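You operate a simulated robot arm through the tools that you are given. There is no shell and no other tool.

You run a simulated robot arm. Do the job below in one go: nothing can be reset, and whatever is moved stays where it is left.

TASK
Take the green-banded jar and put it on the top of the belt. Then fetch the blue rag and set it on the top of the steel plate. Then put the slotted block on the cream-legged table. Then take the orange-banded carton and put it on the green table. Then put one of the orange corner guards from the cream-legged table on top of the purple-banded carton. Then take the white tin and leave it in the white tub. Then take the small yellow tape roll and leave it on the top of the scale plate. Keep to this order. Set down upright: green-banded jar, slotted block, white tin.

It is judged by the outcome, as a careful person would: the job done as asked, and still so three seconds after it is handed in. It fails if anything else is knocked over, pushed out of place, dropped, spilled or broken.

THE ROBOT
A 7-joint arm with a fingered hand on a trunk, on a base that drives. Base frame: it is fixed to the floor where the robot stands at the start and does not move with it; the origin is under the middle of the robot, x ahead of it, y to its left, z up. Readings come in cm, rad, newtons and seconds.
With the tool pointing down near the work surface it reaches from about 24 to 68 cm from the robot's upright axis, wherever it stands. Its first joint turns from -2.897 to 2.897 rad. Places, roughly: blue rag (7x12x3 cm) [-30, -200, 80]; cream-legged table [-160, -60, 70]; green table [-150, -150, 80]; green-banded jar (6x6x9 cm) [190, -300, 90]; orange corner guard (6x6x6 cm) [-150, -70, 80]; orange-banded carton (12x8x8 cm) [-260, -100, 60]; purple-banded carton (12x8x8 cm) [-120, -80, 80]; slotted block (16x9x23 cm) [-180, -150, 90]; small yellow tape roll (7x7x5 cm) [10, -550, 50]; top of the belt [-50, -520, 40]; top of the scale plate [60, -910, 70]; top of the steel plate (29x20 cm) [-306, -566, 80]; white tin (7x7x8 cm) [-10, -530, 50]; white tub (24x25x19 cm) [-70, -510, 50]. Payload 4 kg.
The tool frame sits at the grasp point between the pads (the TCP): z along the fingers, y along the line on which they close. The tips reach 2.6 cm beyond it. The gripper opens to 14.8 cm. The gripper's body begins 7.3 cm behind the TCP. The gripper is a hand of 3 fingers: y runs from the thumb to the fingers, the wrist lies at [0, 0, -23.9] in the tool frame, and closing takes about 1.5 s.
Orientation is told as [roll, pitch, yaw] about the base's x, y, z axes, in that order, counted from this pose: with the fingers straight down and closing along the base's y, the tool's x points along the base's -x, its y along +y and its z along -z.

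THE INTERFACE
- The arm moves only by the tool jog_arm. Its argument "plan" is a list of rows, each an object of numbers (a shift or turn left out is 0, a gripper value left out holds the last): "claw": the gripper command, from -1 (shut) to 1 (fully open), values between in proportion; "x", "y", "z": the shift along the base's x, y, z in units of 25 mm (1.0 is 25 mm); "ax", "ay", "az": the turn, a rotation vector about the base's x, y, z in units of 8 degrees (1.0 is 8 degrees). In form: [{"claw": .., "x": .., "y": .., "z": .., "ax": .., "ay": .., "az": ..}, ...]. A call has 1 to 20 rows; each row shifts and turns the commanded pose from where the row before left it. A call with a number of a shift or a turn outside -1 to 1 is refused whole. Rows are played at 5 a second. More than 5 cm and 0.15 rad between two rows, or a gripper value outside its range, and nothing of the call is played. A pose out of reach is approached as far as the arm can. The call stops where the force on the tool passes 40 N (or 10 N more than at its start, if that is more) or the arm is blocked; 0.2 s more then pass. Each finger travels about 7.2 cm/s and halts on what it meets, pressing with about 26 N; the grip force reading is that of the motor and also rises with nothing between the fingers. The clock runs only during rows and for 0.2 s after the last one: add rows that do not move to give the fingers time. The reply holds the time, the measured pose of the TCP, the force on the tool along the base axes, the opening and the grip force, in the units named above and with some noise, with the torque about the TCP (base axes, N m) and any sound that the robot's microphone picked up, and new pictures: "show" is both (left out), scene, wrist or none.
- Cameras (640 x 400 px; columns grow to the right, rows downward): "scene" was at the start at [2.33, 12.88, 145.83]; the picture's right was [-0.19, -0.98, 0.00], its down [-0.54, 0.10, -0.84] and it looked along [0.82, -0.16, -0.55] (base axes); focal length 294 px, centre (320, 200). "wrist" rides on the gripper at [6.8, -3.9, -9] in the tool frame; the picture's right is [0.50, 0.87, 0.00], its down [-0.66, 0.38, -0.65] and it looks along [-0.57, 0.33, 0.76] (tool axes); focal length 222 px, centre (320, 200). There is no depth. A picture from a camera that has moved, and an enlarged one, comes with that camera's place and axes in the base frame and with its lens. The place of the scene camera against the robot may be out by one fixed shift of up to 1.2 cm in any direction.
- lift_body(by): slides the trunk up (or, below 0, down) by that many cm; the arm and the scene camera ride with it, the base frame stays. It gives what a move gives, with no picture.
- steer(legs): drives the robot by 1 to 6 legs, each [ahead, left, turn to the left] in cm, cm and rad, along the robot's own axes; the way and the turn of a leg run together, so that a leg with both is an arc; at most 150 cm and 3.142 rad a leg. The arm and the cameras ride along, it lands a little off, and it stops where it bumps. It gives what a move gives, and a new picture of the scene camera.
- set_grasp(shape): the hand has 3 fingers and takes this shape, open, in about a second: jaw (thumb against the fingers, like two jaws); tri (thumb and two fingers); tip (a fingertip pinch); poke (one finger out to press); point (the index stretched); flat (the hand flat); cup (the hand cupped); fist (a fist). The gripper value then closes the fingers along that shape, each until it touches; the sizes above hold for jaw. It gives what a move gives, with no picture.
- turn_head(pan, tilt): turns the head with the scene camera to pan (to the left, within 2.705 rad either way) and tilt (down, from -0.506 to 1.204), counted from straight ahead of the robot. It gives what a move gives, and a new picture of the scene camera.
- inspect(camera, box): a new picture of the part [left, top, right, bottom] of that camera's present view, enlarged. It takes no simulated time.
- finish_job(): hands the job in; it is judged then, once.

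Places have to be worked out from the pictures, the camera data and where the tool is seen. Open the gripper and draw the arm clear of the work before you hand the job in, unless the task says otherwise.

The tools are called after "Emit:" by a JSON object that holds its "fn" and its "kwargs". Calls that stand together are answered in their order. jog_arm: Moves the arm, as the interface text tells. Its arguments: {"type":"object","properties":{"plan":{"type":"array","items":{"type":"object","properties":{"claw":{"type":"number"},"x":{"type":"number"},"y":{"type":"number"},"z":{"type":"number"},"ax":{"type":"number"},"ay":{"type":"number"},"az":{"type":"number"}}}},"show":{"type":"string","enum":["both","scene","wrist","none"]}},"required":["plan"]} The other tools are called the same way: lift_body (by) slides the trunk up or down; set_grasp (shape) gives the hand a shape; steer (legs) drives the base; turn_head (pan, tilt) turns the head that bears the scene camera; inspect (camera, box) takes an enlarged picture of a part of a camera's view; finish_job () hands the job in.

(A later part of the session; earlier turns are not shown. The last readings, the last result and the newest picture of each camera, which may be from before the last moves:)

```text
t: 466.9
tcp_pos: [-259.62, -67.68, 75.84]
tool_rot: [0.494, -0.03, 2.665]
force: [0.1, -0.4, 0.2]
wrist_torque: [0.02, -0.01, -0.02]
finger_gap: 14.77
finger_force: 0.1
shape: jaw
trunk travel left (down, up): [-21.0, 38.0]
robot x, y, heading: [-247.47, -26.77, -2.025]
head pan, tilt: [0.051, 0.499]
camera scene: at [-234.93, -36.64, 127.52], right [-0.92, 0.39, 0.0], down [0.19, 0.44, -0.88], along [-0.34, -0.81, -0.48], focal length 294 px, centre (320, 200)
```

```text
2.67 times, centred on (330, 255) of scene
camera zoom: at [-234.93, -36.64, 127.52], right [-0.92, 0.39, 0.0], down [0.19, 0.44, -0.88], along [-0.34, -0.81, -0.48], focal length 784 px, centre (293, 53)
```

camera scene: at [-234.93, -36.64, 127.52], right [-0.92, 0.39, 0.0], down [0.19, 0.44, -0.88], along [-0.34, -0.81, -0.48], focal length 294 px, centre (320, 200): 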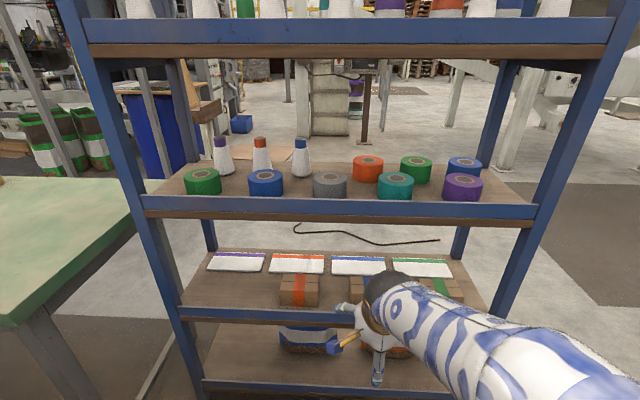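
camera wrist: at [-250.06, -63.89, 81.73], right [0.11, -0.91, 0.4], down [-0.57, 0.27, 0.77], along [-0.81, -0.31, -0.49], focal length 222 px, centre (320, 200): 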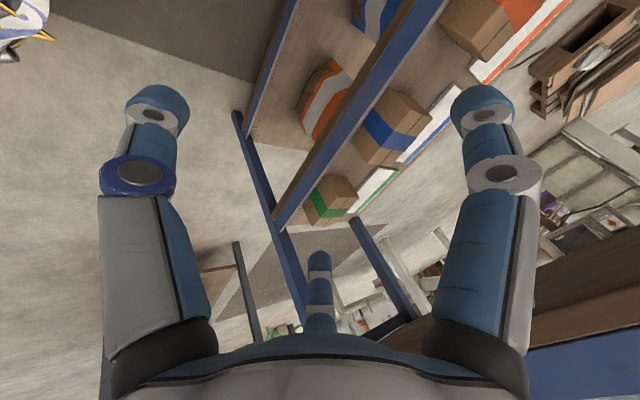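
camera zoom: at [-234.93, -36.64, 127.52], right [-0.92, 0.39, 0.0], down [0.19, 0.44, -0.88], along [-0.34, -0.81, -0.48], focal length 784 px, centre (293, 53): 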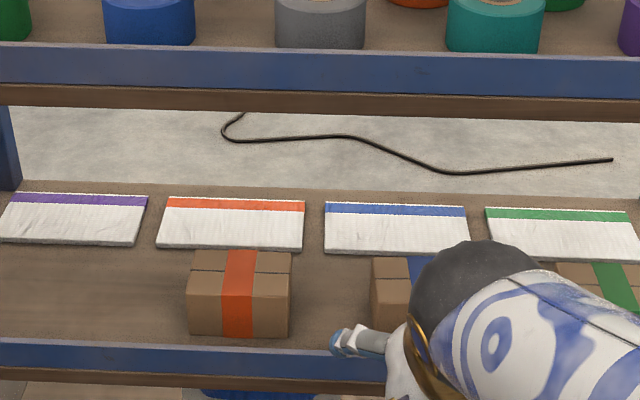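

Combining both views: shelf z≈53.7, carton top ≈59.3, a rail lip up to z≈57.6 stands 4 cm in front of the carton, and the next shelf's underside is at z≈86.3. A 20° tilt suits better. I'll reduce the tilt, move the hand left in line with the carton, and then roll 10 cm closer.

Emit:
{"fn": "jog_arm", "kwargs": {"plan": [{"claw": 0.8, "x": 0.6, "y": 0.3, "ax": 0.45, "ay": -0.22}, {"x": 0.8, "y": 0.1, "ax": 0.45, "ay": -0.22}, {"x": 0.8, "y": -0.1}, {"x": 0.8, "y": -0.2}, {"x": 0.8, "y": -0.3}, {"x": 0.8, "y": -0.3}, {"x": 0.8, "y": -0.3}, {"x": 0.8, "y": -0.35}, {"x": 0.8, "y": -0.35}, {}], "show": "both"}}

```text
t: 469.1
tcp_pos: [-242.18, -71.22, 75.96]
tool_rot: [0.356, -0.034, 2.672]
force: [-0.1, -0.7, 0.4]
wrist_torque: [0.01, 0.01, 0.0]
finger_gap: 13.34
finger_force: 0.0
shape: jaw
trunk travel left (down, up): [-21.0, 38.0]
robot x, y, heading: [-246.99, -26.58, -2.026]
head pan, tilt: [0.051, 0.499]
camera scene: at [-234.92, -36.65, 127.53], right [-0.92, 0.39, 0.0], down [0.19, 0.44, -0.88], along [-0.34, -0.81, -0.48], focal length 294 px, centre (320, 200)
camera wrist: at [-232.94, -68.37, 82.8], right [0.09, -0.95, 0.28], down [-0.62, 0.17, 0.77], along [-0.78, -0.24, -0.58], focal length 222 px, centre (320, 200)
```

scene: 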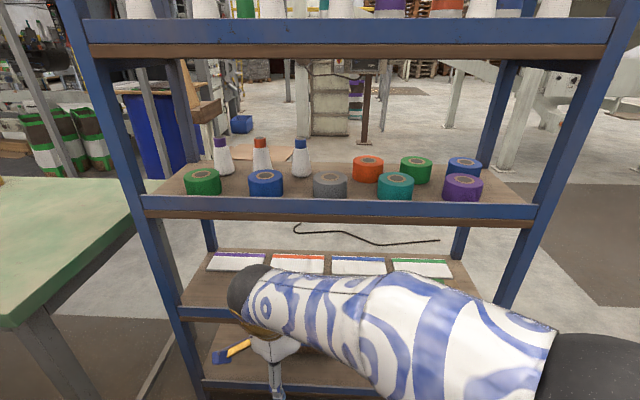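
wrist: 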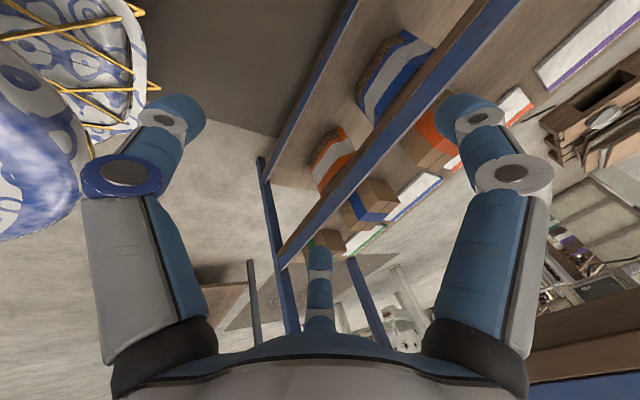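

Laterally aligned. Rolling 12 cm closer.

Emit:
{"fn": "steer", "kwargs": {"legs": [[12, 0, 0]]}}

Emit:
{"fn": "jog_arm", "kwargs": {"plan": [{"z": -0.6}, {"z": -0.6}, {"z": -0.3}, {}], "show": "wrist"}}

```text
t: 470.3
tcp_pos: [-247.48, -82.21, 75.85]
tool_rot: [0.354, -0.035, 2.672]
force: [0.7, -0.1, 0.6]
wrist_torque: [0.02, -0.01, -0.01]
finger_gap: 13.32
finger_force: 0.1
shape: jaw
trunk travel left (down, up): [-21.0, 38.0]
robot x, y, heading: [-252.59, -37.25, -2.027]
head pan, tilt: [0.051, 0.499]
camera scene: at [-240.24, -47.54, 127.53], right [-0.92, 0.39, 0.0], down [0.19, 0.44, -0.88], along [-0.34, -0.81, -0.48], focal length 294 px, centre (320, 200)
```

scene: 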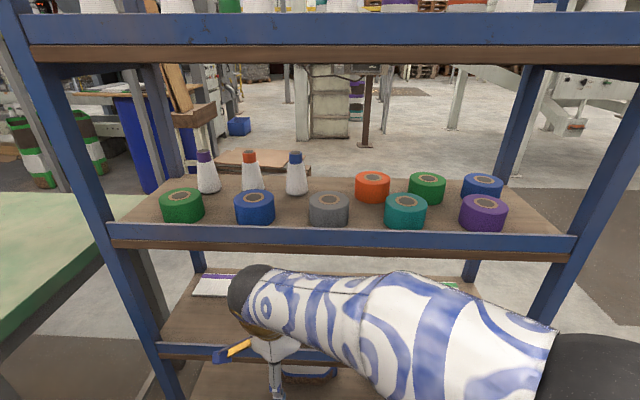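

```text
t: 471.3
tcp_pos: [-247.65, -82.07, 72.0]
tool_rot: [0.355, -0.033, 2.671]
force: [0.0, -0.3, -0.1]
wrist_torque: [-0.01, -0.02, -0.01]
finger_gap: 13.33
finger_force: 0.1
shape: jaw
trunk travel left (down, up): [-21.0, 38.0]
robot x, y, heading: [-252.4, -37.41, -2.026]
head pan, tilt: [0.051, 0.499]
camera wrist: at [-238.3, -79.21, 78.93], right [0.09, -0.95, 0.28], down [-0.62, 0.17, 0.77], along [-0.78, -0.24, -0.58], focal length 222 px, centre (320, 200)
```

wrist: 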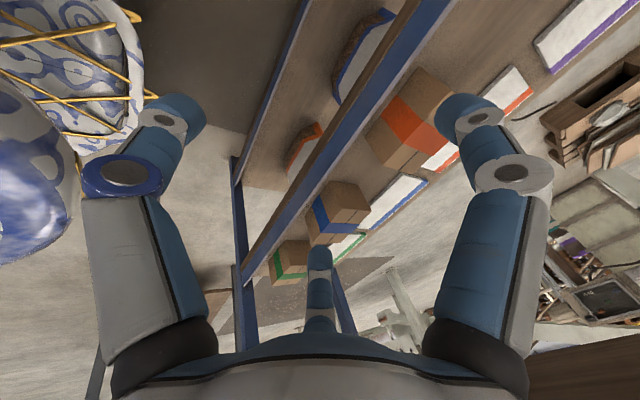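

The orange carton is visible in the wrist camera; I'll zoom in to localise it accurately.

Emit:
{"fn": "inspect", "kwargs": {"camera": "wrist", "box": [330, 40, 490, 200]}}

```text
2.50 times, centred on (410, 120) of wrist
camera zoom: at [-238.3, -79.21, 78.93], right [0.09, -0.95, 0.28], down [-0.62, 0.17, 0.77], along [-0.78, -0.24, -0.58], focal length 555 px, centre (95, 400)
```

zoom: 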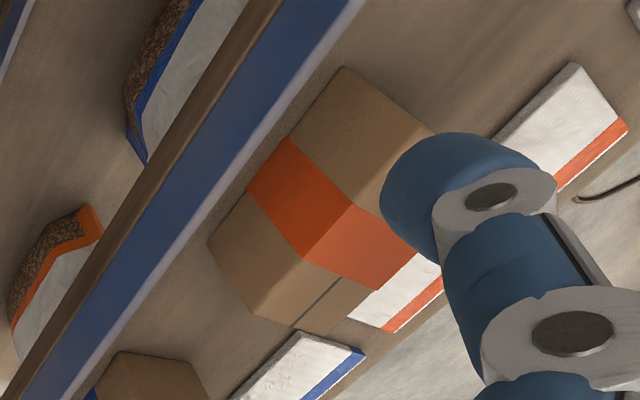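

The wrist camera agrees: carton centre about [-255.4,-102.1]. With the rail lip in front and the shelf above, it is better to have the single thumb on the far side. I'll level the tool and turn it 180° here in free space.

Emit:
{"fn": "jog_arm", "kwargs": {"plan": [{"ax": 0.76, "ay": -0.38}, {"ax": 0.76, "ay": -0.38}, {"ax": 0.7, "ay": -0.55}, {"az": 1}, {"az": 1}, {"az": 1}, {"az": 1}, {"az": 1}, {"az": 1}, {"az": 1}, {"az": 1}, {"az": 1}, {"az": 1}, {"az": 1}, {"az": 1}, {"az": 1}, {"az": 1}, {"az": 1}, {"az": 1}], "show": "none"}}

Emit:
{"fn": "jog_arm", "kwargs": {"plan": [{"az": 1}, {"az": 1}, {"az": 1}, {"az": 1}, {"az": 1}, {"az": 1}, {"az": 0.5}, {}], "show": "both"}}

```text
t: 475.3
tcp_pos: [-247.52, -82.19, 72.09]
tool_rot: [-0.005, -0.006, -1.366]
force: [-0.2, 0.5, -0.3]
wrist_torque: [0.01, 0.0, -0.03]
finger_gap: 13.34
finger_force: 0.0
shape: jaw
trunk travel left (down, up): [-21.0, 38.0]
robot x, y, heading: [-252.52, -37.3, -2.02]
head pan, tilt: [0.051, 0.499]
```

```text
t: 477.1
tcp_pos: [-247.5, -82.21, 72.22]
tool_rot: [-0.005, -0.006, -0.456]
force: [0.2, -0.8, -0.5]
wrist_torque: [0.03, 0.01, -0.02]
finger_gap: 13.33
finger_force: 0.0
shape: jaw
trunk travel left (down, up): [-21.0, 38.0]
robot x, y, heading: [-252.34, -37.18, -2.027]
head pan, tilt: [0.051, 0.499]
camera scene: at [-240.25, -47.55, 127.53], right [-0.92, 0.39, 0.0], down [0.19, 0.44, -0.88], along [-0.34, -0.81, -0.48], focal length 294 px, centre (320, 200)
camera wrist: at [-255.38, -82.62, 81.17], right [-0.07, 1.0, -0.01], down [0.75, 0.05, 0.66], along [0.66, 0.04, -0.75], focal length 222 px, centre (320, 200)
```

scene: 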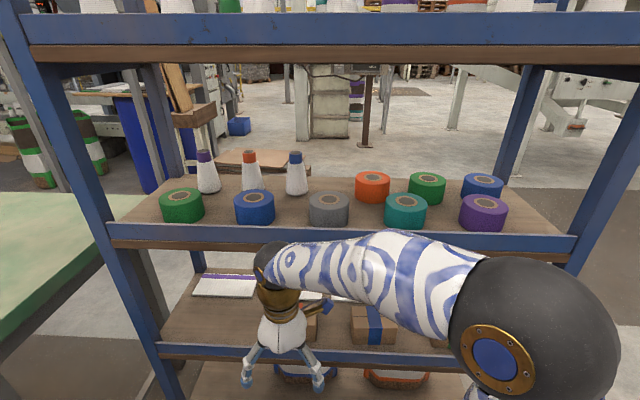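
wrist: 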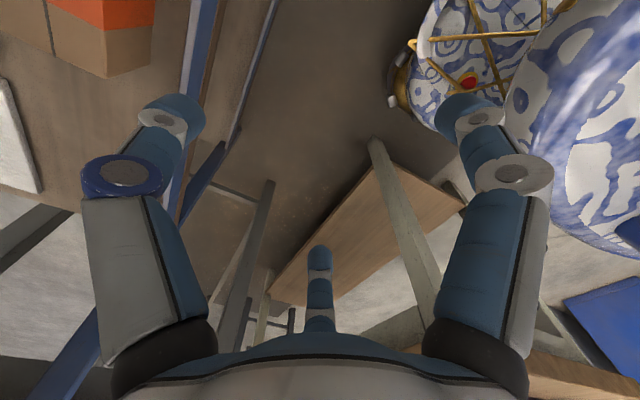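

Now the thumb is on the rack side. I'll tilt 28° into the rack again and lower to the entry height, still outside the rack.

Emit:
{"fn": "jog_arm", "kwargs": {"plan": [{"ax": -0.79, "ay": 0.378, "z": -0.6}, {"ax": -0.79, "ay": 0.378, "z": -0.8}, {"ax": -0.79, "ay": 0.378, "z": -0.9}, {"ax": -0.79, "ay": 0.378, "z": -0.9}, {"z": -0.7}, {}], "show": "both"}}

```text
t: 478.5
tcp_pos: [-247.51, -82.17, 62.4]
tool_rot: [-0.493, -0.013, -0.454]
force: [-0.4, -0.1, -0.7]
wrist_torque: [0.02, -0.04, 0.02]
finger_gap: 13.34
finger_force: 0.1
shape: jaw
trunk travel left (down, up): [-21.0, 38.0]
robot x, y, heading: [-252.29, -37.33, -2.019]
head pan, tilt: [0.051, 0.499]
camera scene: at [-240.24, -47.55, 127.53], right [-0.92, 0.39, 0.0], down [0.19, 0.44, -0.88], along [-0.34, -0.81, -0.48], focal length 294 px, centre (320, 200)
camera wrist: at [-253.3, -78.49, 72.14], right [-0.11, 0.9, -0.42], down [0.87, 0.29, 0.4], along [0.49, -0.32, -0.81], focal length 222 px, centre (320, 200)
```

scene: 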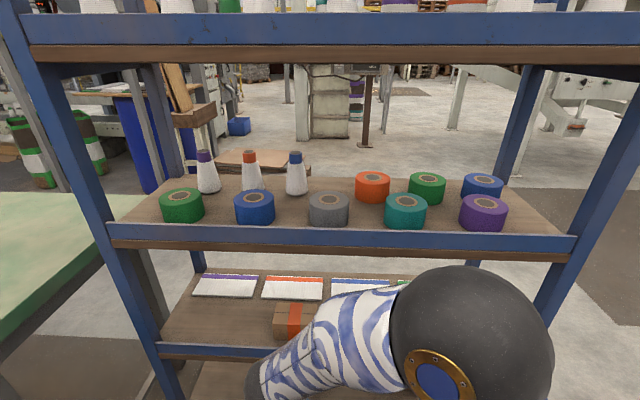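
wrist: 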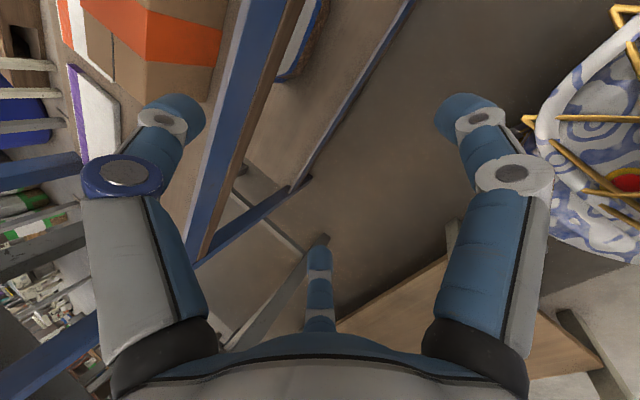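

Zooming into the wrist view to refine the carton's corner positions.

Emit:
{"fn": "inspect", "kwargs": {"camera": "wrist", "box": [40, 0, 280, 150]}}

```text
2.67 times, centred on (160, 75) of wrist
camera zoom: at [-253.3, -78.49, 72.14], right [-0.11, 0.9, -0.42], down [0.87, 0.29, 0.4], along [0.49, -0.32, -0.81], focal length 592 px, centre (747, 533)
```

zoom: 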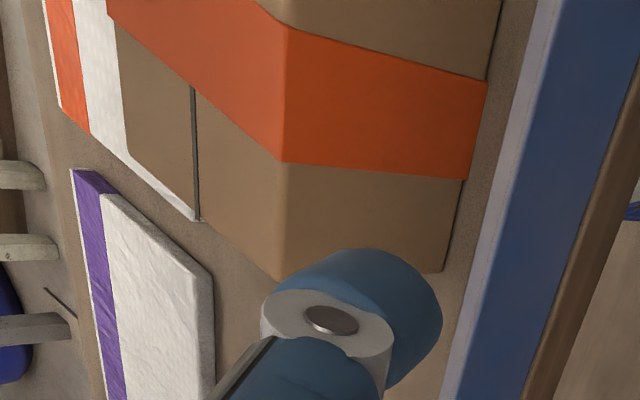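

Carton centre ≈ [-255.8,-102.0]. Everything clears: near fingers pass over the rail, thumb over the carton, wrist under the upper shelf. I'll move in 11 cm and check.

Emit:
{"fn": "jog_arm", "kwargs": {"plan": [{"x": -0.35, "y": -0.9}, {"x": -0.35, "y": -0.9}, {"x": -0.35, "y": -0.9}, {"x": -0.35, "y": -0.9}, {"x": -0.35, "y": -0.9}, {}], "show": "both"}}

```text
t: 479.9
tcp_pos: [-251.97, -93.45, 62.46]
tool_rot: [-0.493, -0.012, -0.452]
force: [-0.7, 0.2, 0.0]
wrist_torque: [-0.01, 0.02, 0.0]
finger_gap: 13.35
finger_force: 0.1
shape: jaw
trunk travel left (down, up): [-21.0, 38.0]
robot x, y, heading: [-252.3, -37.53, -2.029]
head pan, tilt: [0.051, 0.499]
camera scene: at [-240.25, -47.56, 127.53], right [-0.92, 0.39, 0.0], down [0.19, 0.44, -0.88], along [-0.34, -0.81, -0.48], focal length 294 px, centre (320, 200)
camera wrist: at [-257.8, -89.68, 72.2], right [-0.11, 0.9, -0.42], down [0.87, 0.29, 0.4], along [0.49, -0.32, -0.81], focal length 222 px, centre (320, 200)
```

scene: 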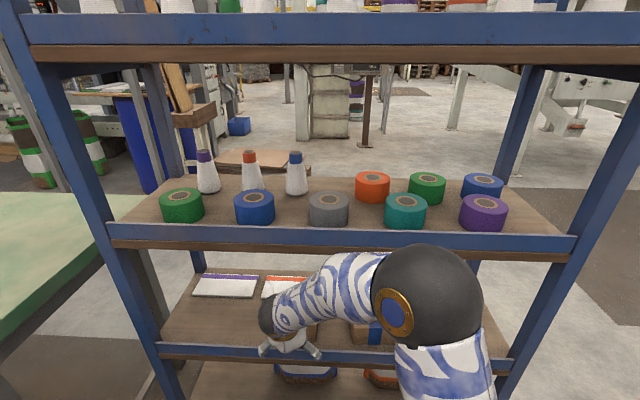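
wrist: 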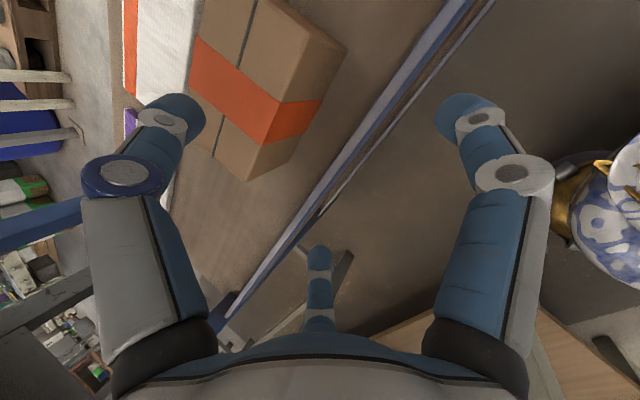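

Emit:
{"fn": "inspect", "kwargs": {"camera": "wrist", "box": [160, 0, 400, 200]}}

```text
2.00 times, centred on (280, 100) of wrist
camera zoom: at [-257.8, -89.68, 72.2], right [-0.11, 0.9, -0.42], down [0.87, 0.29, 0.4], along [0.49, -0.32, -0.81], focal length 444 px, centre (400, 400)
```

zoom: 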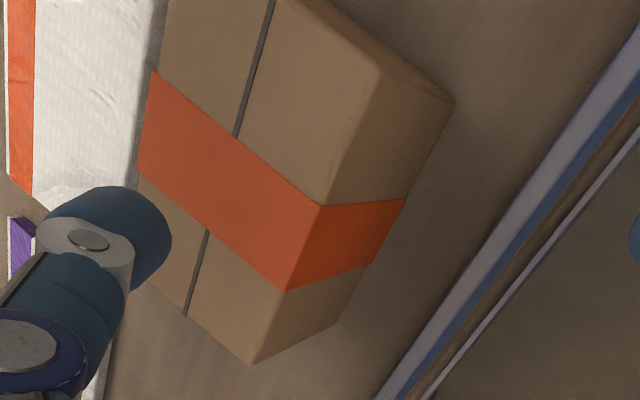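

Lateral alignment is within 3 mm. I'll go in another 7 cm so the hand straddles the carton, still above it.

Emit:
{"fn": "jog_arm", "kwargs": {"plan": [{"x": -0.415, "y": -0.867}, {"x": -0.415, "y": -0.867}, {"x": -0.415, "y": -0.867}, {}], "show": "both"}}

```text
t: 480.9
tcp_pos: [-255.13, -99.97, 62.36]
tool_rot: [-0.494, -0.013, -0.452]
force: [0.3, 0.0, -0.2]
wrist_torque: [0.0, 0.02, -0.03]
finger_gap: 13.32
finger_force: 0.0
shape: jaw
trunk travel left (down, up): [-21.0, 38.0]
robot x, y, heading: [-252.56, -37.44, -2.026]
head pan, tilt: [0.051, 0.499]
camera scene: at [-240.25, -47.56, 127.53], right [-0.92, 0.39, 0.0], down [0.19, 0.44, -0.88], along [-0.34, -0.81, -0.48], focal length 294 px, centre (320, 200)
camera wrist: at [-260.94, -96.09, 72.14], right [-0.11, 0.9, -0.42], down [0.87, 0.29, 0.4], along [0.49, -0.32, -0.81], focal length 222 px, centre (320, 200)
```

scene: 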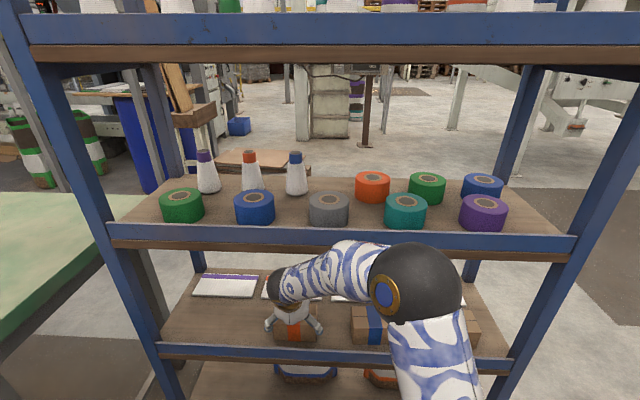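
wrist: 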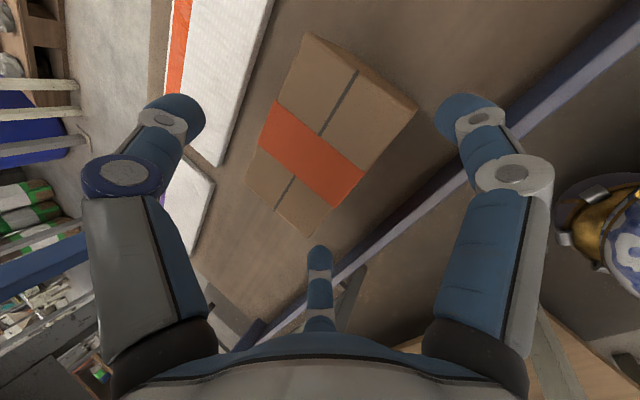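

The hand straddles the carton nicely. Now I'll descend while easing the tilt back to about 15°.

Emit:
{"fn": "jog_arm", "kwargs": {"plan": [{"x": 0.12, "y": -0.05, "z": -0.46, "ax": 0.29, "ay": -0.14}, {"z": -0.46, "ax": 0.29, "ay": -0.14}, {"z": -0.46, "ax": 0.29, "ay": -0.14}, {}], "show": "none"}}

Emit:
{"fn": "jog_arm", "kwargs": {"plan": [{"z": -0.3, "ax": 0.29, "ay": -0.14}, {"z": -0.3, "ax": 0.29, "ay": -0.14}, {"z": -0.2}, {}], "show": "both"}}

```text
t: 481.9
tcp_pos: [-254.82, -99.93, 58.95]
tool_rot: [-0.36, -0.013, -0.456]
force: [-0.4, -0.7, 0.3]
wrist_torque: [-0.02, -0.02, 0.02]
finger_gap: 13.32
finger_force: 0.0
shape: jaw
trunk travel left (down, up): [-21.0, 38.0]
robot x, y, heading: [-252.16, -37.65, -2.02]
head pan, tilt: [0.051, 0.499]
```

```text
t: 482.9
tcp_pos: [-254.58, -100.22, 57.07]
tool_rot: [-0.268, -0.012, -0.457]
force: [-0.2, -0.2, 1.4]
wrist_torque: [-0.07, 0.03, 0.02]
finger_gap: 13.35
finger_force: 0.0
shape: jaw
trunk travel left (down, up): [-21.0, 38.0]
robot x, y, heading: [-252.36, -37.43, -2.021]
head pan, tilt: [0.051, 0.499]
camera scene: at [-240.25, -47.55, 127.53], right [-0.92, 0.39, 0.0], down [0.19, 0.44, -0.88], along [-0.34, -0.81, -0.48], focal length 294 px, centre (320, 200)
camera wrist: at [-261.51, -98.29, 66.63], right [-0.08, 0.97, -0.24], down [0.82, 0.2, 0.54], along [0.57, -0.15, -0.81], focal length 222 px, centre (320, 200)
```

scene: 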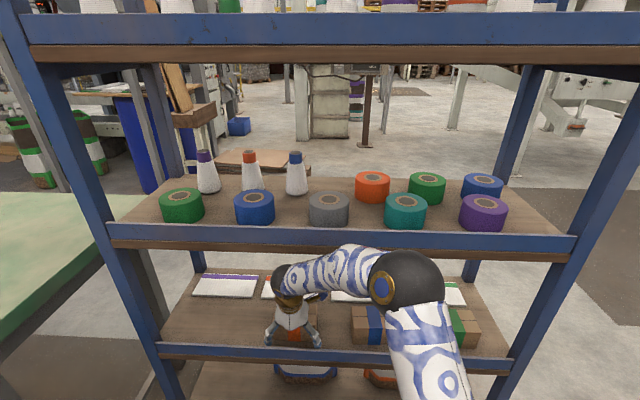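
wrist: 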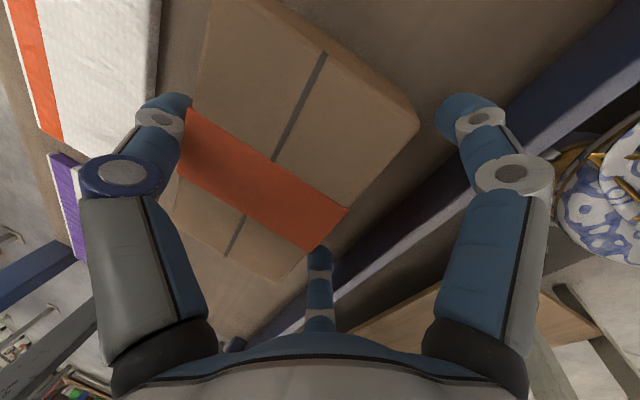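

Fingertips are on both sides of the carton and no significant force. I'll close.

Emit:
{"fn": "jog_arm", "kwargs": {"plan": [{"claw": -0.4}, {}, {}, {}, {}, {}, {}, {}], "show": "both"}}

```text
t: 484.7
tcp_pos: [-254.7, -100.09, 57.12]
tool_rot: [-0.273, -0.012, -0.455]
force: [-1.3, -3.6, 18.4]
wrist_torque: [0.27, -0.11, 0.02]
finger_gap: 8.48
finger_force: 26.0
shape: jaw
trunk travel left (down, up): [-21.0, 38.0]
robot x, y, heading: [-252.4, -37.93, -2.022]
head pan, tilt: [0.051, 0.499]
camera scene: at [-240.25, -47.44, 127.55], right [-0.92, 0.39, 0.0], down [0.19, 0.44, -0.88], along [-0.34, -0.81, -0.48], focal length 294 px, centre (320, 200)
camera wrist: at [-261.5, -98.24, 66.74], right [-0.08, 0.97, -0.24], down [0.82, 0.2, 0.54], along [0.57, -0.15, -0.81], focal length 222 px, centre (320, 200)
```

scene: 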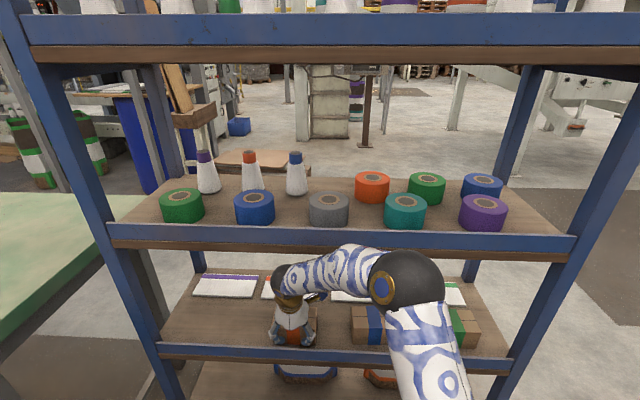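
wrist: 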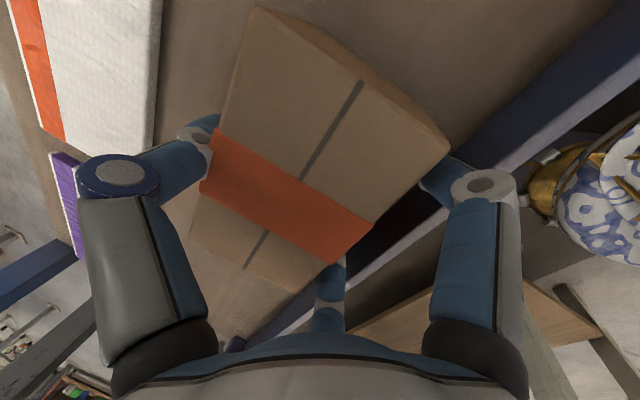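

Gripped at 8.5 cm. I'll lift slightly, then keep lifting while tilting back to 28° so the wrist stays below the upper shelf.

Emit:
{"fn": "jog_arm", "kwargs": {"plan": [{"z": 0.25}, {"z": 0.3, "ax": -0.29, "ay": 0.14}, {"z": 0.3, "ax": -0.29, "ay": 0.14}, {"z": 0.3, "ax": -0.29, "ay": 0.14}, {}], "show": "both"}}

```text
t: 485.9
tcp_pos: [-254.82, -100.2, 59.92]
tool_rot: [-0.404, -0.011, -0.456]
force: [0.5, -0.5, -3.2]
wrist_torque: [0.06, 0.02, 0.01]
finger_gap: 8.17
finger_force: 25.9
shape: jaw
trunk travel left (down, up): [-21.0, 38.0]
robot x, y, heading: [-252.43, -37.66, -2.023]
head pan, tilt: [0.051, 0.499]
camera scene: at [-240.25, -47.58, 127.52], right [-0.92, 0.39, 0.0], down [0.19, 0.44, -0.88], along [-0.34, -0.81, -0.48], focal length 294 px, centre (320, 200)
camera wrist: at [-261.02, -97.09, 69.62], right [-0.1, 0.93, -0.35], down [0.85, 0.26, 0.46], along [0.52, -0.25, -0.82], focal length 222 px, centre (320, 200)
```

scene: 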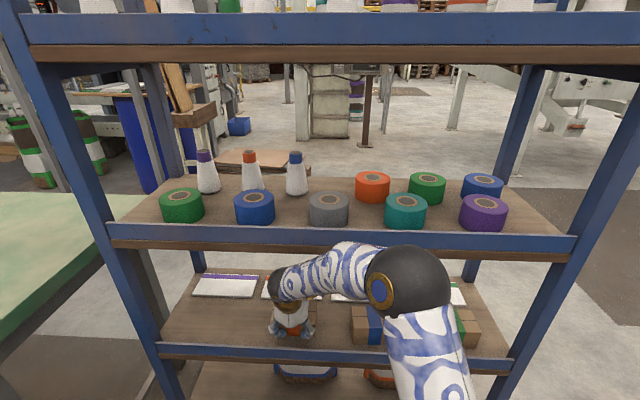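
wrist: 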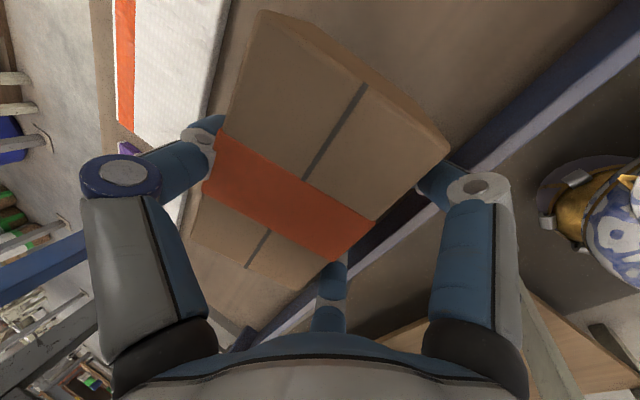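

The carton came along (about 0.3 kg). Lifting further to clear the rail lip.

Emit:
{"fn": "jog_arm", "kwargs": {"plan": [{"z": 0.35, "ax": -0.29, "ay": 0.14}, {"z": 0.35, "ax": -0.29, "ay": 0.14}, {"z": 0.35}, {"z": 0.35}, {"z": 0.2}, {}], "show": "both"}}

```text
t: 487.3
tcp_pos: [-254.93, -100.1, 63.92]
tool_rot: [-0.494, -0.012, -0.453]
force: [0.2, 0.9, -2.3]
wrist_torque: [0.05, -0.03, 0.0]
finger_gap: 8.19
finger_force: 25.4
shape: jaw
trunk travel left (down, up): [-21.0, 38.0]
robot x, y, heading: [-252.69, -37.39, -2.028]
head pan, tilt: [0.051, 0.499]
camera scene: at [-240.25, -47.58, 127.52], right [-0.92, 0.39, 0.0], down [0.19, 0.44, -0.88], along [-0.34, -0.81, -0.48], focal length 294 px, centre (320, 200)
camera wrist: at [-260.67, -96.29, 73.63], right [-0.11, 0.9, -0.42], down [0.87, 0.29, 0.4], along [0.49, -0.32, -0.81], focal length 222 px, centre (320, 200)
```

scene: 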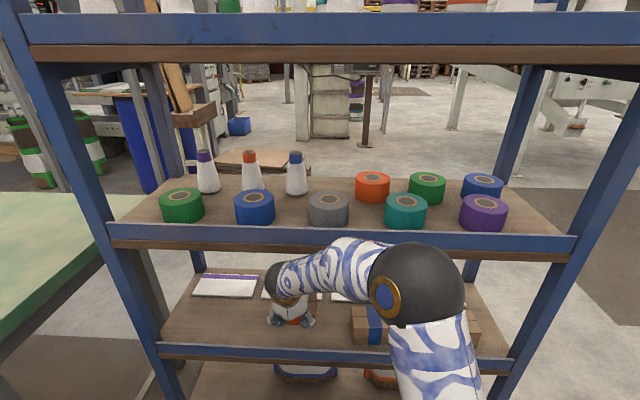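
wrist: 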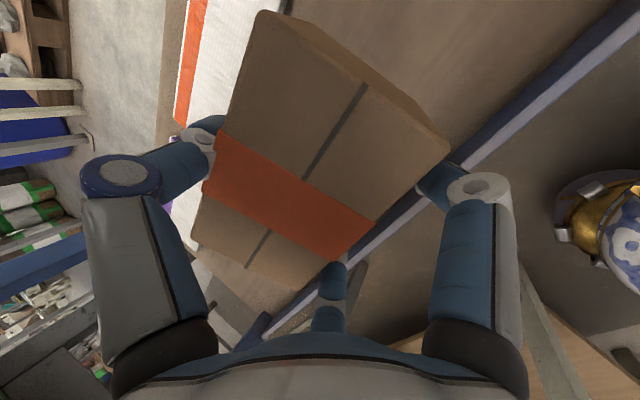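

Now pulling straight back out over the rail.

Emit:
{"fn": "jog_arm", "kwargs": {"plan": [{"x": 0.2, "y": 0.45}, {"x": 0.3, "y": 0.6}, {"x": 0.43, "y": 0.9}, {"x": 0.43, "y": 0.9}, {"x": 0.43, "y": 0.9}, {"x": 0.43, "y": 0.9}, {"x": 0.43, "y": 0.9}, {}], "show": "both"}}

```text
t: 489.1
tcp_pos: [-248.25, -86.03, 63.77]
tool_rot: [-0.495, -0.011, -0.454]
force: [0.6, -0.1, -3.0]
wrist_torque: [0.04, -0.04, 0.01]
finger_gap: 8.1
finger_force: 26.4
shape: jaw
trunk travel left (down, up): [-21.0, 38.0]
robot x, y, heading: [-252.21, -37.46, -2.023]
head pan, tilt: [0.051, 0.499]
camera scene: at [-240.24, -47.57, 127.53], right [-0.92, 0.39, 0.0], down [0.19, 0.44, -0.88], along [-0.34, -0.81, -0.48], focal length 294 px, centre (320, 200)
camera wrist: at [-254.08, -82.32, 73.44], right [-0.11, 0.9, -0.42], down [0.87, 0.29, 0.4], along [0.49, -0.32, -0.81], focal length 222 px, centre (320, 200)
```

scene: 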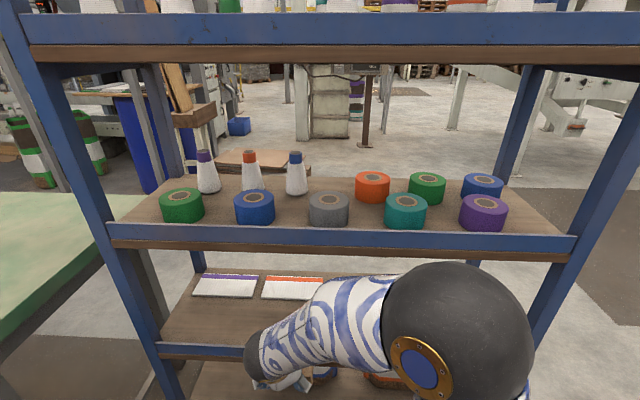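
wrist: 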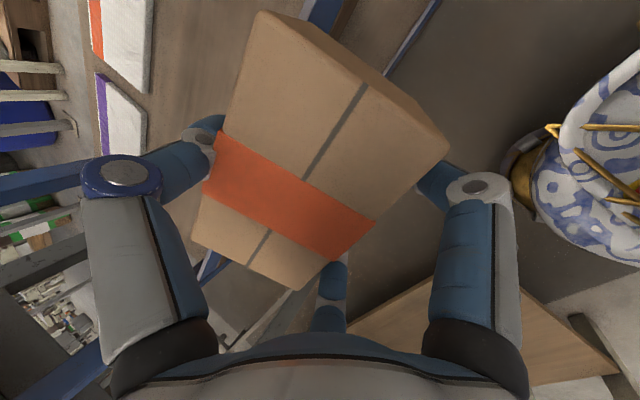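

The carton is out. I'll bring the tool nearly upright again, pull it closer to my body, and raise the trunk for travelling.

Emit:
{"fn": "jog_arm", "kwargs": {"plan": [{"ax": 0.4, "ay": -0.2, "x": 0.2, "y": 0.4}, {"ax": 0.7, "ay": -0.33, "x": 0.3, "y": 0.6}, {"ax": 0.7, "ay": -0.33, "x": 0.3, "y": 0.6}, {"ax": 0.6, "ay": -0.3, "x": 0.3, "y": 0.6}, {"x": 0.2, "y": 0.5}, {}], "show": "wrist"}}

Emit:
{"fn": "lift_body", "kwargs": {"by": 35}}

```text
t: 490.5
tcp_pos: [-244.91, -79.51, 63.74]
tool_rot: [-0.123, -0.011, -0.459]
force: [-0.4, 0.3, -2.5]
wrist_torque: [0.03, -0.02, 0.0]
finger_gap: 8.06
finger_force: 26.2
shape: jaw
trunk travel left (down, up): [-21.0, 38.0]
robot x, y, heading: [-252.08, -37.56, -2.025]
head pan, tilt: [0.051, 0.499]
camera wrist: at [-252.31, -78.89, 73.24], right [-0.07, 0.99, -0.11], down [0.78, 0.12, 0.61], along [0.62, -0.05, -0.78], focal length 222 px, centre (320, 200)
```

wrist: 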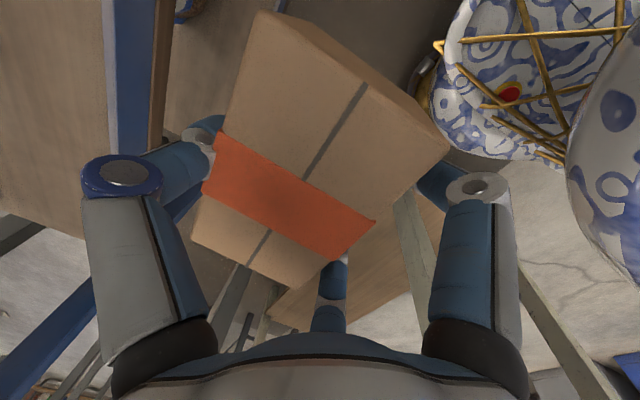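

```text
t: 493.9
tcp_pos: [-244.94, -79.54, 98.94]
tool_rot: [-0.122, -0.011, -0.459]
force: [0.3, 0.9, -2.3]
wrist_torque: [0.04, -0.04, 0.0]
finger_gap: 8.05
finger_force: 26.0
shape: jaw
trunk travel left (down, up): [-56.0, 3.0]
robot x, y, heading: [-252.23, -37.5, -2.023]
head pan, tilt: [0.051, 0.499]
```

I'll centre the hand in front of me, back away from the rack, and go round through the gap to the aisle.

Emit:
{"fn": "jog_arm", "kwargs": {"plan": [{"x": -0.9, "y": 0.45}, {"x": -0.9, "y": 0.45}, {"x": -0.9, "y": 0.45}, {"x": -0.9, "y": 0.45}, {"x": -0.9, "y": 0.45}, {"x": -0.9, "y": 0.45}, {"x": -0.9, "y": 0.45}, {"x": -0.9, "y": 0.45}, {}], "show": "none"}}

Emit:
{"fn": "steer", "kwargs": {"legs": [[-82, 0, 0], [0, -85, 0]]}}

Emit:
{"fn": "turn_head", "kwargs": {"pan": 0.0, "tilt": 0.6}}

```text
t: 495.9
tcp_pos: [-262.99, -70.5, 99.06]
tool_rot: [-0.122, -0.011, -0.457]
force: [0.7, 0.1, -2.2]
wrist_torque: [0.04, 0.02, 0.0]
finger_gap: 8.05
finger_force: 25.7
shape: jaw
trunk travel left (down, up): [-56.0, 3.0]
robot x, y, heading: [-252.31, -37.48, -2.022]
head pan, tilt: [0.051, 0.499]
```

```text
t: 504.5
tcp_pos: [-302.28, 42.63, 98.91]
tool_rot: [-0.122, -0.011, -0.455]
force: [0.2, 0.1, -3.4]
wrist_torque: [0.02, -0.02, 0.0]
finger_gap: 8.04
finger_force: 26.7
shape: jaw
trunk travel left (down, up): [-56.0, 3.0]
robot x, y, heading: [-291.91, 75.53, -2.021]
head pan, tilt: [0.051, 0.499]
camera scene: at [-279.65, 65.51, 162.53], right [-0.92, 0.39, 0.0], down [0.19, 0.44, -0.88], along [-0.34, -0.81, -0.48], focal length 294 px, centre (320, 200)
```

scene: 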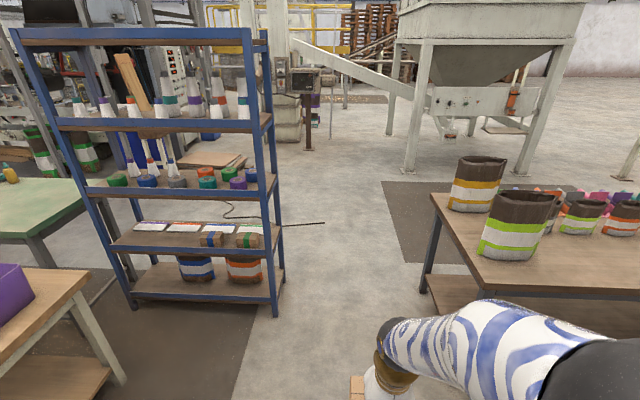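

```text
t: 505.2
tcp_pos: [-302.19, 42.56, 98.95]
tool_rot: [-0.123, -0.013, -0.454]
force: [-0.1, -0.4, -2.5]
wrist_torque: [0.04, 0.0, 0.0]
finger_gap: 8.03
finger_force: 26.1
shape: jaw
trunk travel left (down, up): [-56.0, 3.0]
robot x, y, heading: [-291.75, 75.59, -2.02]
head pan, tilt: [0.0, 0.6]
camera scene: at [-279.94, 65.93, 161.62], right [-0.9, 0.44, 0.0], down [0.25, 0.51, -0.83], along [-0.36, -0.74, -0.56], focal length 294 px, centre (320, 200)
```

scene: 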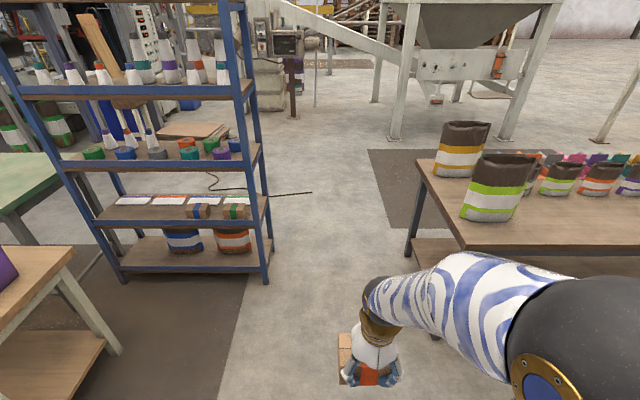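

Corridor limits are 51 cm left and 44 cm right; I'll drive through into the aisle and then turn left along it.

Emit:
{"fn": "steer", "kwargs": {"legs": [[148, 3, 0], [55, 0, 0]]}}

Emit:
{"fn": "steer", "kwargs": {"legs": [[0, 0, 1.557]]}}

Emit:
{"fn": "turn_head", "kwargs": {"pan": 0.2, "tilt": 0.5}}

```text
t: 515.2
tcp_pos: [-385.55, -139.51, 98.98]
tool_rot: [-0.122, -0.01, -0.443]
force: [-0.1, 0.0, -2.6]
wrist_torque: [0.03, -0.03, 0.01]
finger_gap: 8.05
finger_force: 26.0
shape: jaw
trunk travel left (down, up): [-56.0, 3.0]
robot x, y, heading: [-375.4, -106.5, -2.008]
head pan, tilt: [0.0, 0.6]
camera scene: at [-363.61, -115.98, 161.62], right [-0.91, 0.43, 0.0], down [0.24, 0.51, -0.82], along [-0.35, -0.75, -0.57], focal length 294 px, centre (320, 200)
```

scene: 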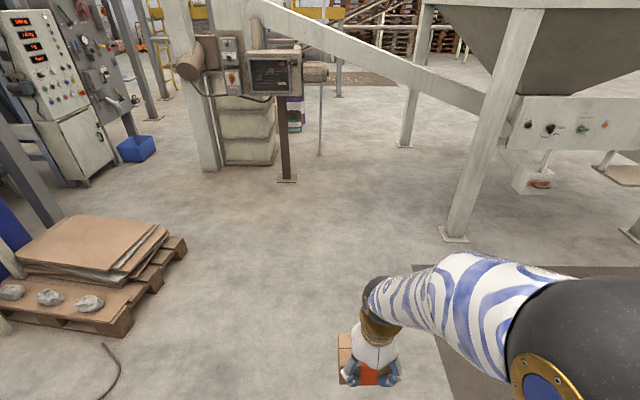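

```text
t: 519.4
tcp_pos: [-342.66, -116.87, 98.96]
tool_rot: [-0.122, -0.011, 1.108]
force: [-0.4, -0.5, -2.2]
wrist_torque: [0.05, 0.01, 0.03]
finger_gap: 8.03
finger_force: 25.8
shape: jaw
trunk travel left (down, up): [-56.0, 3.0]
robot x, y, heading: [-375.3, -106.24, -0.456]
head pan, tilt: [0.0, 0.6]
camera scene: at [-366.82, -94.64, 161.62], right [-0.44, -0.9, 0.0], down [-0.51, 0.25, -0.83], along [0.74, -0.36, -0.56], focal length 294 px, centre (320, 200)
```

scene: 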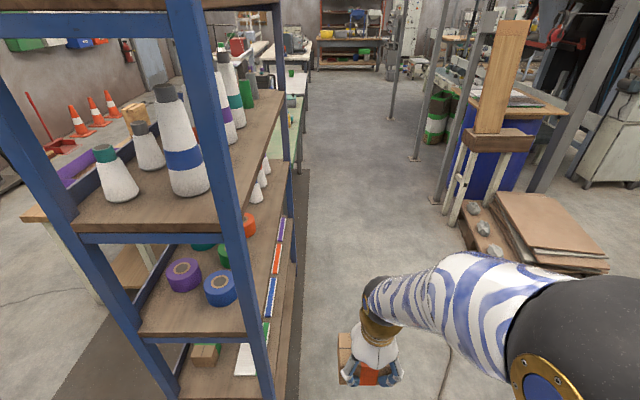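

```text
t: 520.1
tcp_pos: [-342.75, -116.92, 98.88]
tool_rot: [-0.123, -0.01, 1.108]
force: [-0.7, -0.5, -2.2]
wrist_torque: [0.02, 0.04, 0.03]
finger_gap: 8.06
finger_force: 25.8
shape: jaw
trunk travel left (down, up): [-56.0, 3.0]
robot x, y, heading: [-375.62, -106.27, -0.461]
head pan, tilt: [0.201, 0.499]
camera scene: at [-365.95, -93.06, 162.52], right [-0.25, -0.97, 0.0], down [-0.46, 0.12, -0.88], along [0.85, -0.22, -0.48], focal length 294 px, centre (320, 200)
```

scene: 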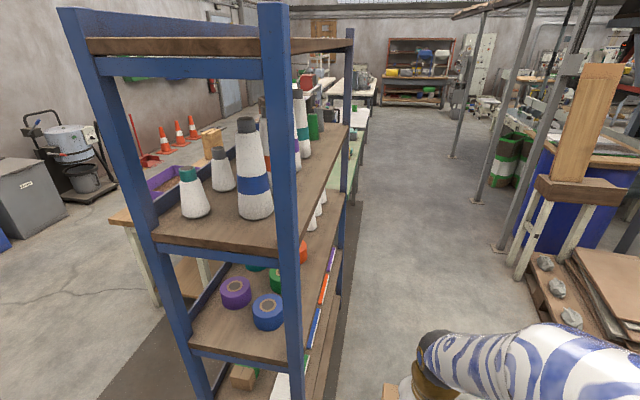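

Aligned with the aisle. I'll drive along to where the block stood, easing slightly right away from the rack.

Emit:
{"fn": "steer", "kwargs": {"legs": [[148, -6, 0], [42, 0, 0]]}}

Emit:
{"fn": "steer", "kwargs": {"legs": [[0, 0, 1.57]]}}

Emit:
{"fn": "turn_head", "kwargs": {"pan": -0.1, "tilt": 0.85}}

```text
t: 529.6
tcp_pos: [-175.46, -208.51, 98.87]
tool_rot: [-0.122, -0.01, 1.093]
force: [-0.4, -0.1, -2.4]
wrist_torque: [0.02, 0.05, -0.03]
finger_gap: 8.04
finger_force: 25.9
shape: jaw
trunk travel left (down, up): [-56.0, 3.0]
robot x, y, heading: [-208.14, -197.76, -0.472]
head pan, tilt: [0.201, 0.499]
camera scene: at [-198.33, -184.25, 162.52], right [-0.27, -0.96, 0.0], down [-0.46, 0.13, -0.88], along [0.85, -0.24, -0.48], focal length 294 px, centre (320, 200)
```

scene: 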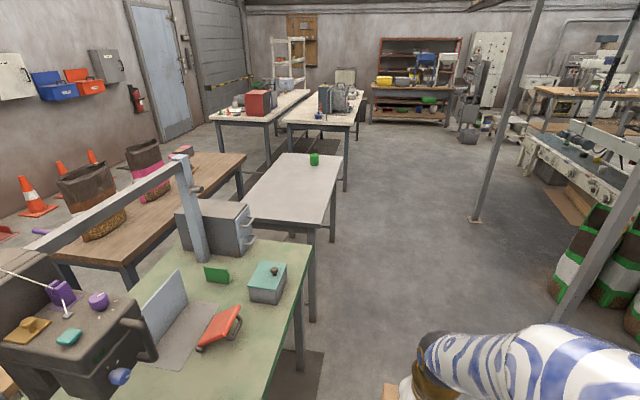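

```text
t: 533.8
tcp_pos: [-196.48, -165.04, 98.98]
tool_rot: [-0.122, -0.009, 2.639]
force: [0.6, -0.4, -1.5]
wrist_torque: [-0.07, 0.02, 0.0]
finger_gap: 7.99
finger_force: 26.3
shape: jaw
trunk travel left (down, up): [-56.0, 3.0]
robot x, y, heading: [-208.53, -197.57, 1.07]
head pan, tilt: [0.201, 0.499]
camera scene: at [-222.15, -187.28, 162.53], right [0.96, -0.29, 0.0], down [-0.14, -0.46, -0.88], along [0.26, 0.84, -0.48], focal length 294 px, centre (320, 200)
```

scene: 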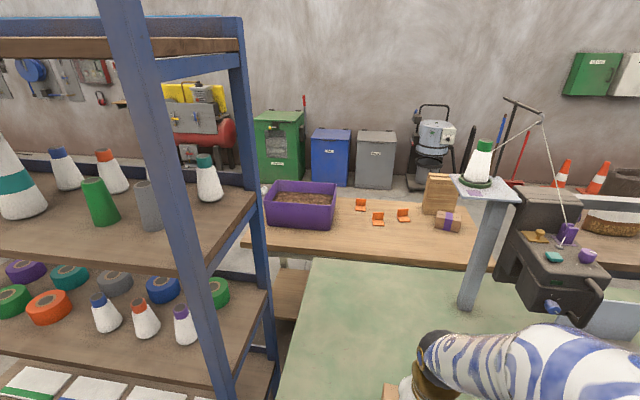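

```text
t: 534.6
tcp_pos: [-196.46, -164.96, 98.84]
tool_rot: [-0.122, -0.011, 2.638]
force: [0.3, 0.0, -3.3]
wrist_torque: [-0.03, 0.03, -0.03]
finger_gap: 8.02
finger_force: 26.0
shape: jaw
trunk travel left (down, up): [-56.0, 3.0]
robot x, y, heading: [-208.26, -197.59, 1.071]
head pan, tilt: [-0.099, 0.85]
camera scene: at [-220.42, -189.52, 159.53], right [0.83, -0.56, 0.0], down [-0.42, -0.62, -0.66], along [0.37, 0.55, -0.75], focal length 294 px, centre (320, 200)
```

scene: 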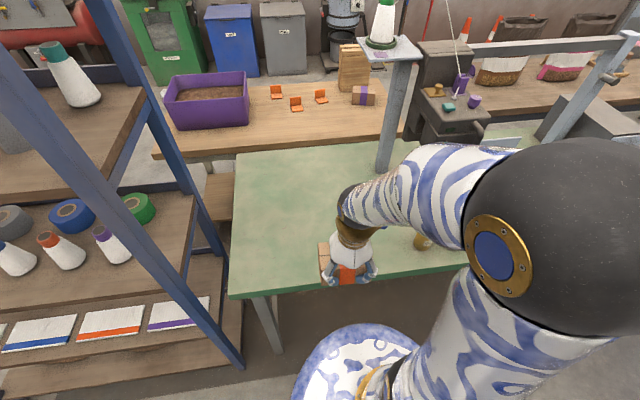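

The block is standing fine on the cream table. I'll carry the carton forward over the free part of the green table, about 15 cm in from the edge, and lower it to a few centimetres above.

Emit:
{"fn": "jog_arm", "kwargs": {"plan": [{"x": 0.49, "y": 0.9}, {"x": 0.49, "y": 0.9}, {"x": 0.49, "y": 0.9}, {"x": 0.49, "y": 0.9}, {"x": 0.49, "y": 0.9}, {"x": 0.49, "y": 0.9}, {"x": 0.49, "y": 0.9}, {"x": 0.49, "y": 0.9}, {"z": -0.8}, {"z": -0.8}, {"z": -0.8}, {"z": -0.6}, {}], "show": "both"}}

```text
t: 537.4
tcp_pos: [-186.78, -146.73, 91.56]
tool_rot: [-0.121, -0.009, 2.641]
force: [-0.2, 0.7, -2.8]
wrist_torque: [-0.04, 0.01, -0.02]
finger_gap: 7.92
finger_force: 26.4
shape: jaw
trunk travel left (down, up): [-56.0, 3.0]
robot x, y, heading: [-208.4, -197.46, 1.069]
head pan, tilt: [-0.099, 0.85]
camera scene: at [-220.4, -189.5, 159.53], right [0.83, -0.56, 0.0], down [-0.42, -0.62, -0.66], along [0.37, 0.55, -0.75], focal length 294 px, centre (320, 200)
camera wrist: at [-179.35, -147.74, 100.85], right [0.02, -0.99, -0.11], down [-0.79, -0.09, 0.61], along [-0.62, 0.07, -0.78], focal length 222 px, centre (320, 200)
```

scene: 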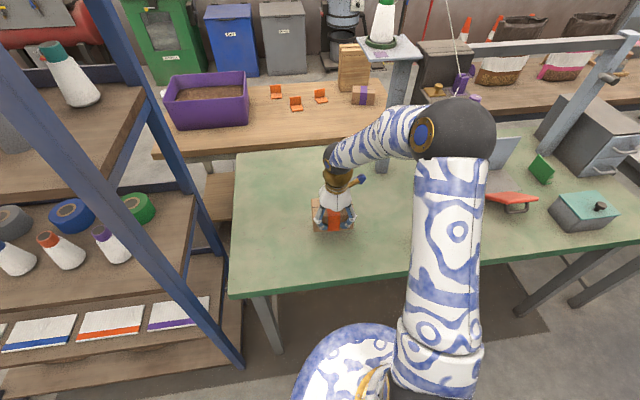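
wrist: 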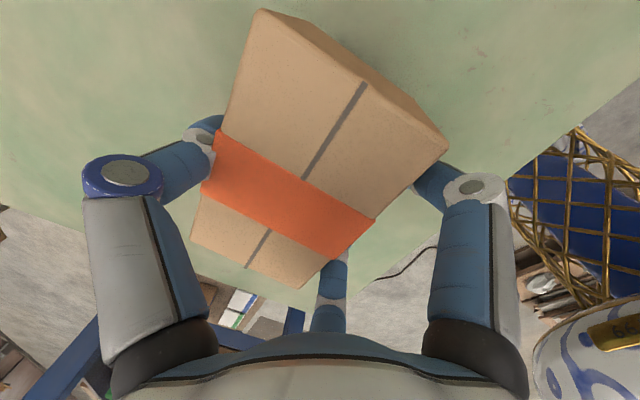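

Over a free area of the green table. Lowering in small steps to contact.

Emit:
{"fn": "jog_arm", "kwargs": {"plan": [{"z": -0.4}, {"z": -0.4}, {"z": -0.3}, {"z": -0.2}, {"z": -0.2}, {}], "show": "none"}}

Emit:
{"fn": "jog_arm", "kwargs": {"plan": [{"z": -0.12}, {"z": -0.12}, {"z": -0.12}, {}], "show": "wrist"}}

```text
t: 538.8
tcp_pos: [-186.61, -147.01, 87.65]
tool_rot: [-0.123, -0.011, 2.639]
force: [0.3, 0.3, -2.8]
wrist_torque: [-0.03, 0.02, -0.01]
finger_gap: 7.89
finger_force: 25.9
shape: jaw
trunk travel left (down, up): [-56.0, 3.0]
robot x, y, heading: [-208.68, -197.42, 1.076]
head pan, tilt: [-0.099, 0.85]
```

```text
t: 539.8
tcp_pos: [-186.63, -147.11, 86.85]
tool_rot: [-0.125, -0.012, 2.639]
force: [-1.3, -5.9, 24.6]
wrist_torque: [0.56, -0.38, -0.04]
finger_gap: 7.76
finger_force: 26.2
shape: jaw
trunk travel left (down, up): [-56.0, 3.0]
robot x, y, heading: [-208.41, -197.52, 1.071]
head pan, tilt: [-0.099, 0.85]
camera wrist: at [-179.37, -147.95, 96.35], right [0.02, -0.99, -0.11], down [-0.79, -0.09, 0.61], along [-0.61, 0.08, -0.79], focal length 222 px, centre (320, 200)
```

wrist: 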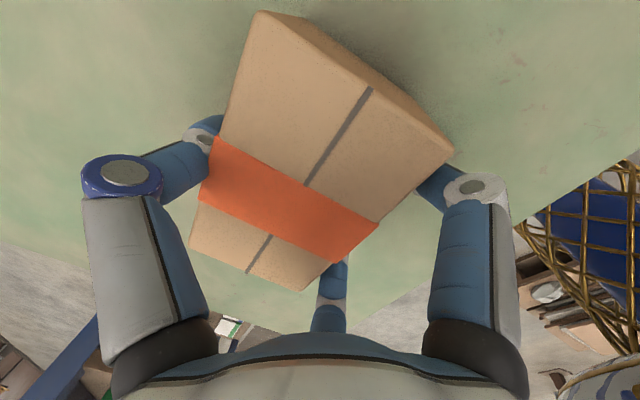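

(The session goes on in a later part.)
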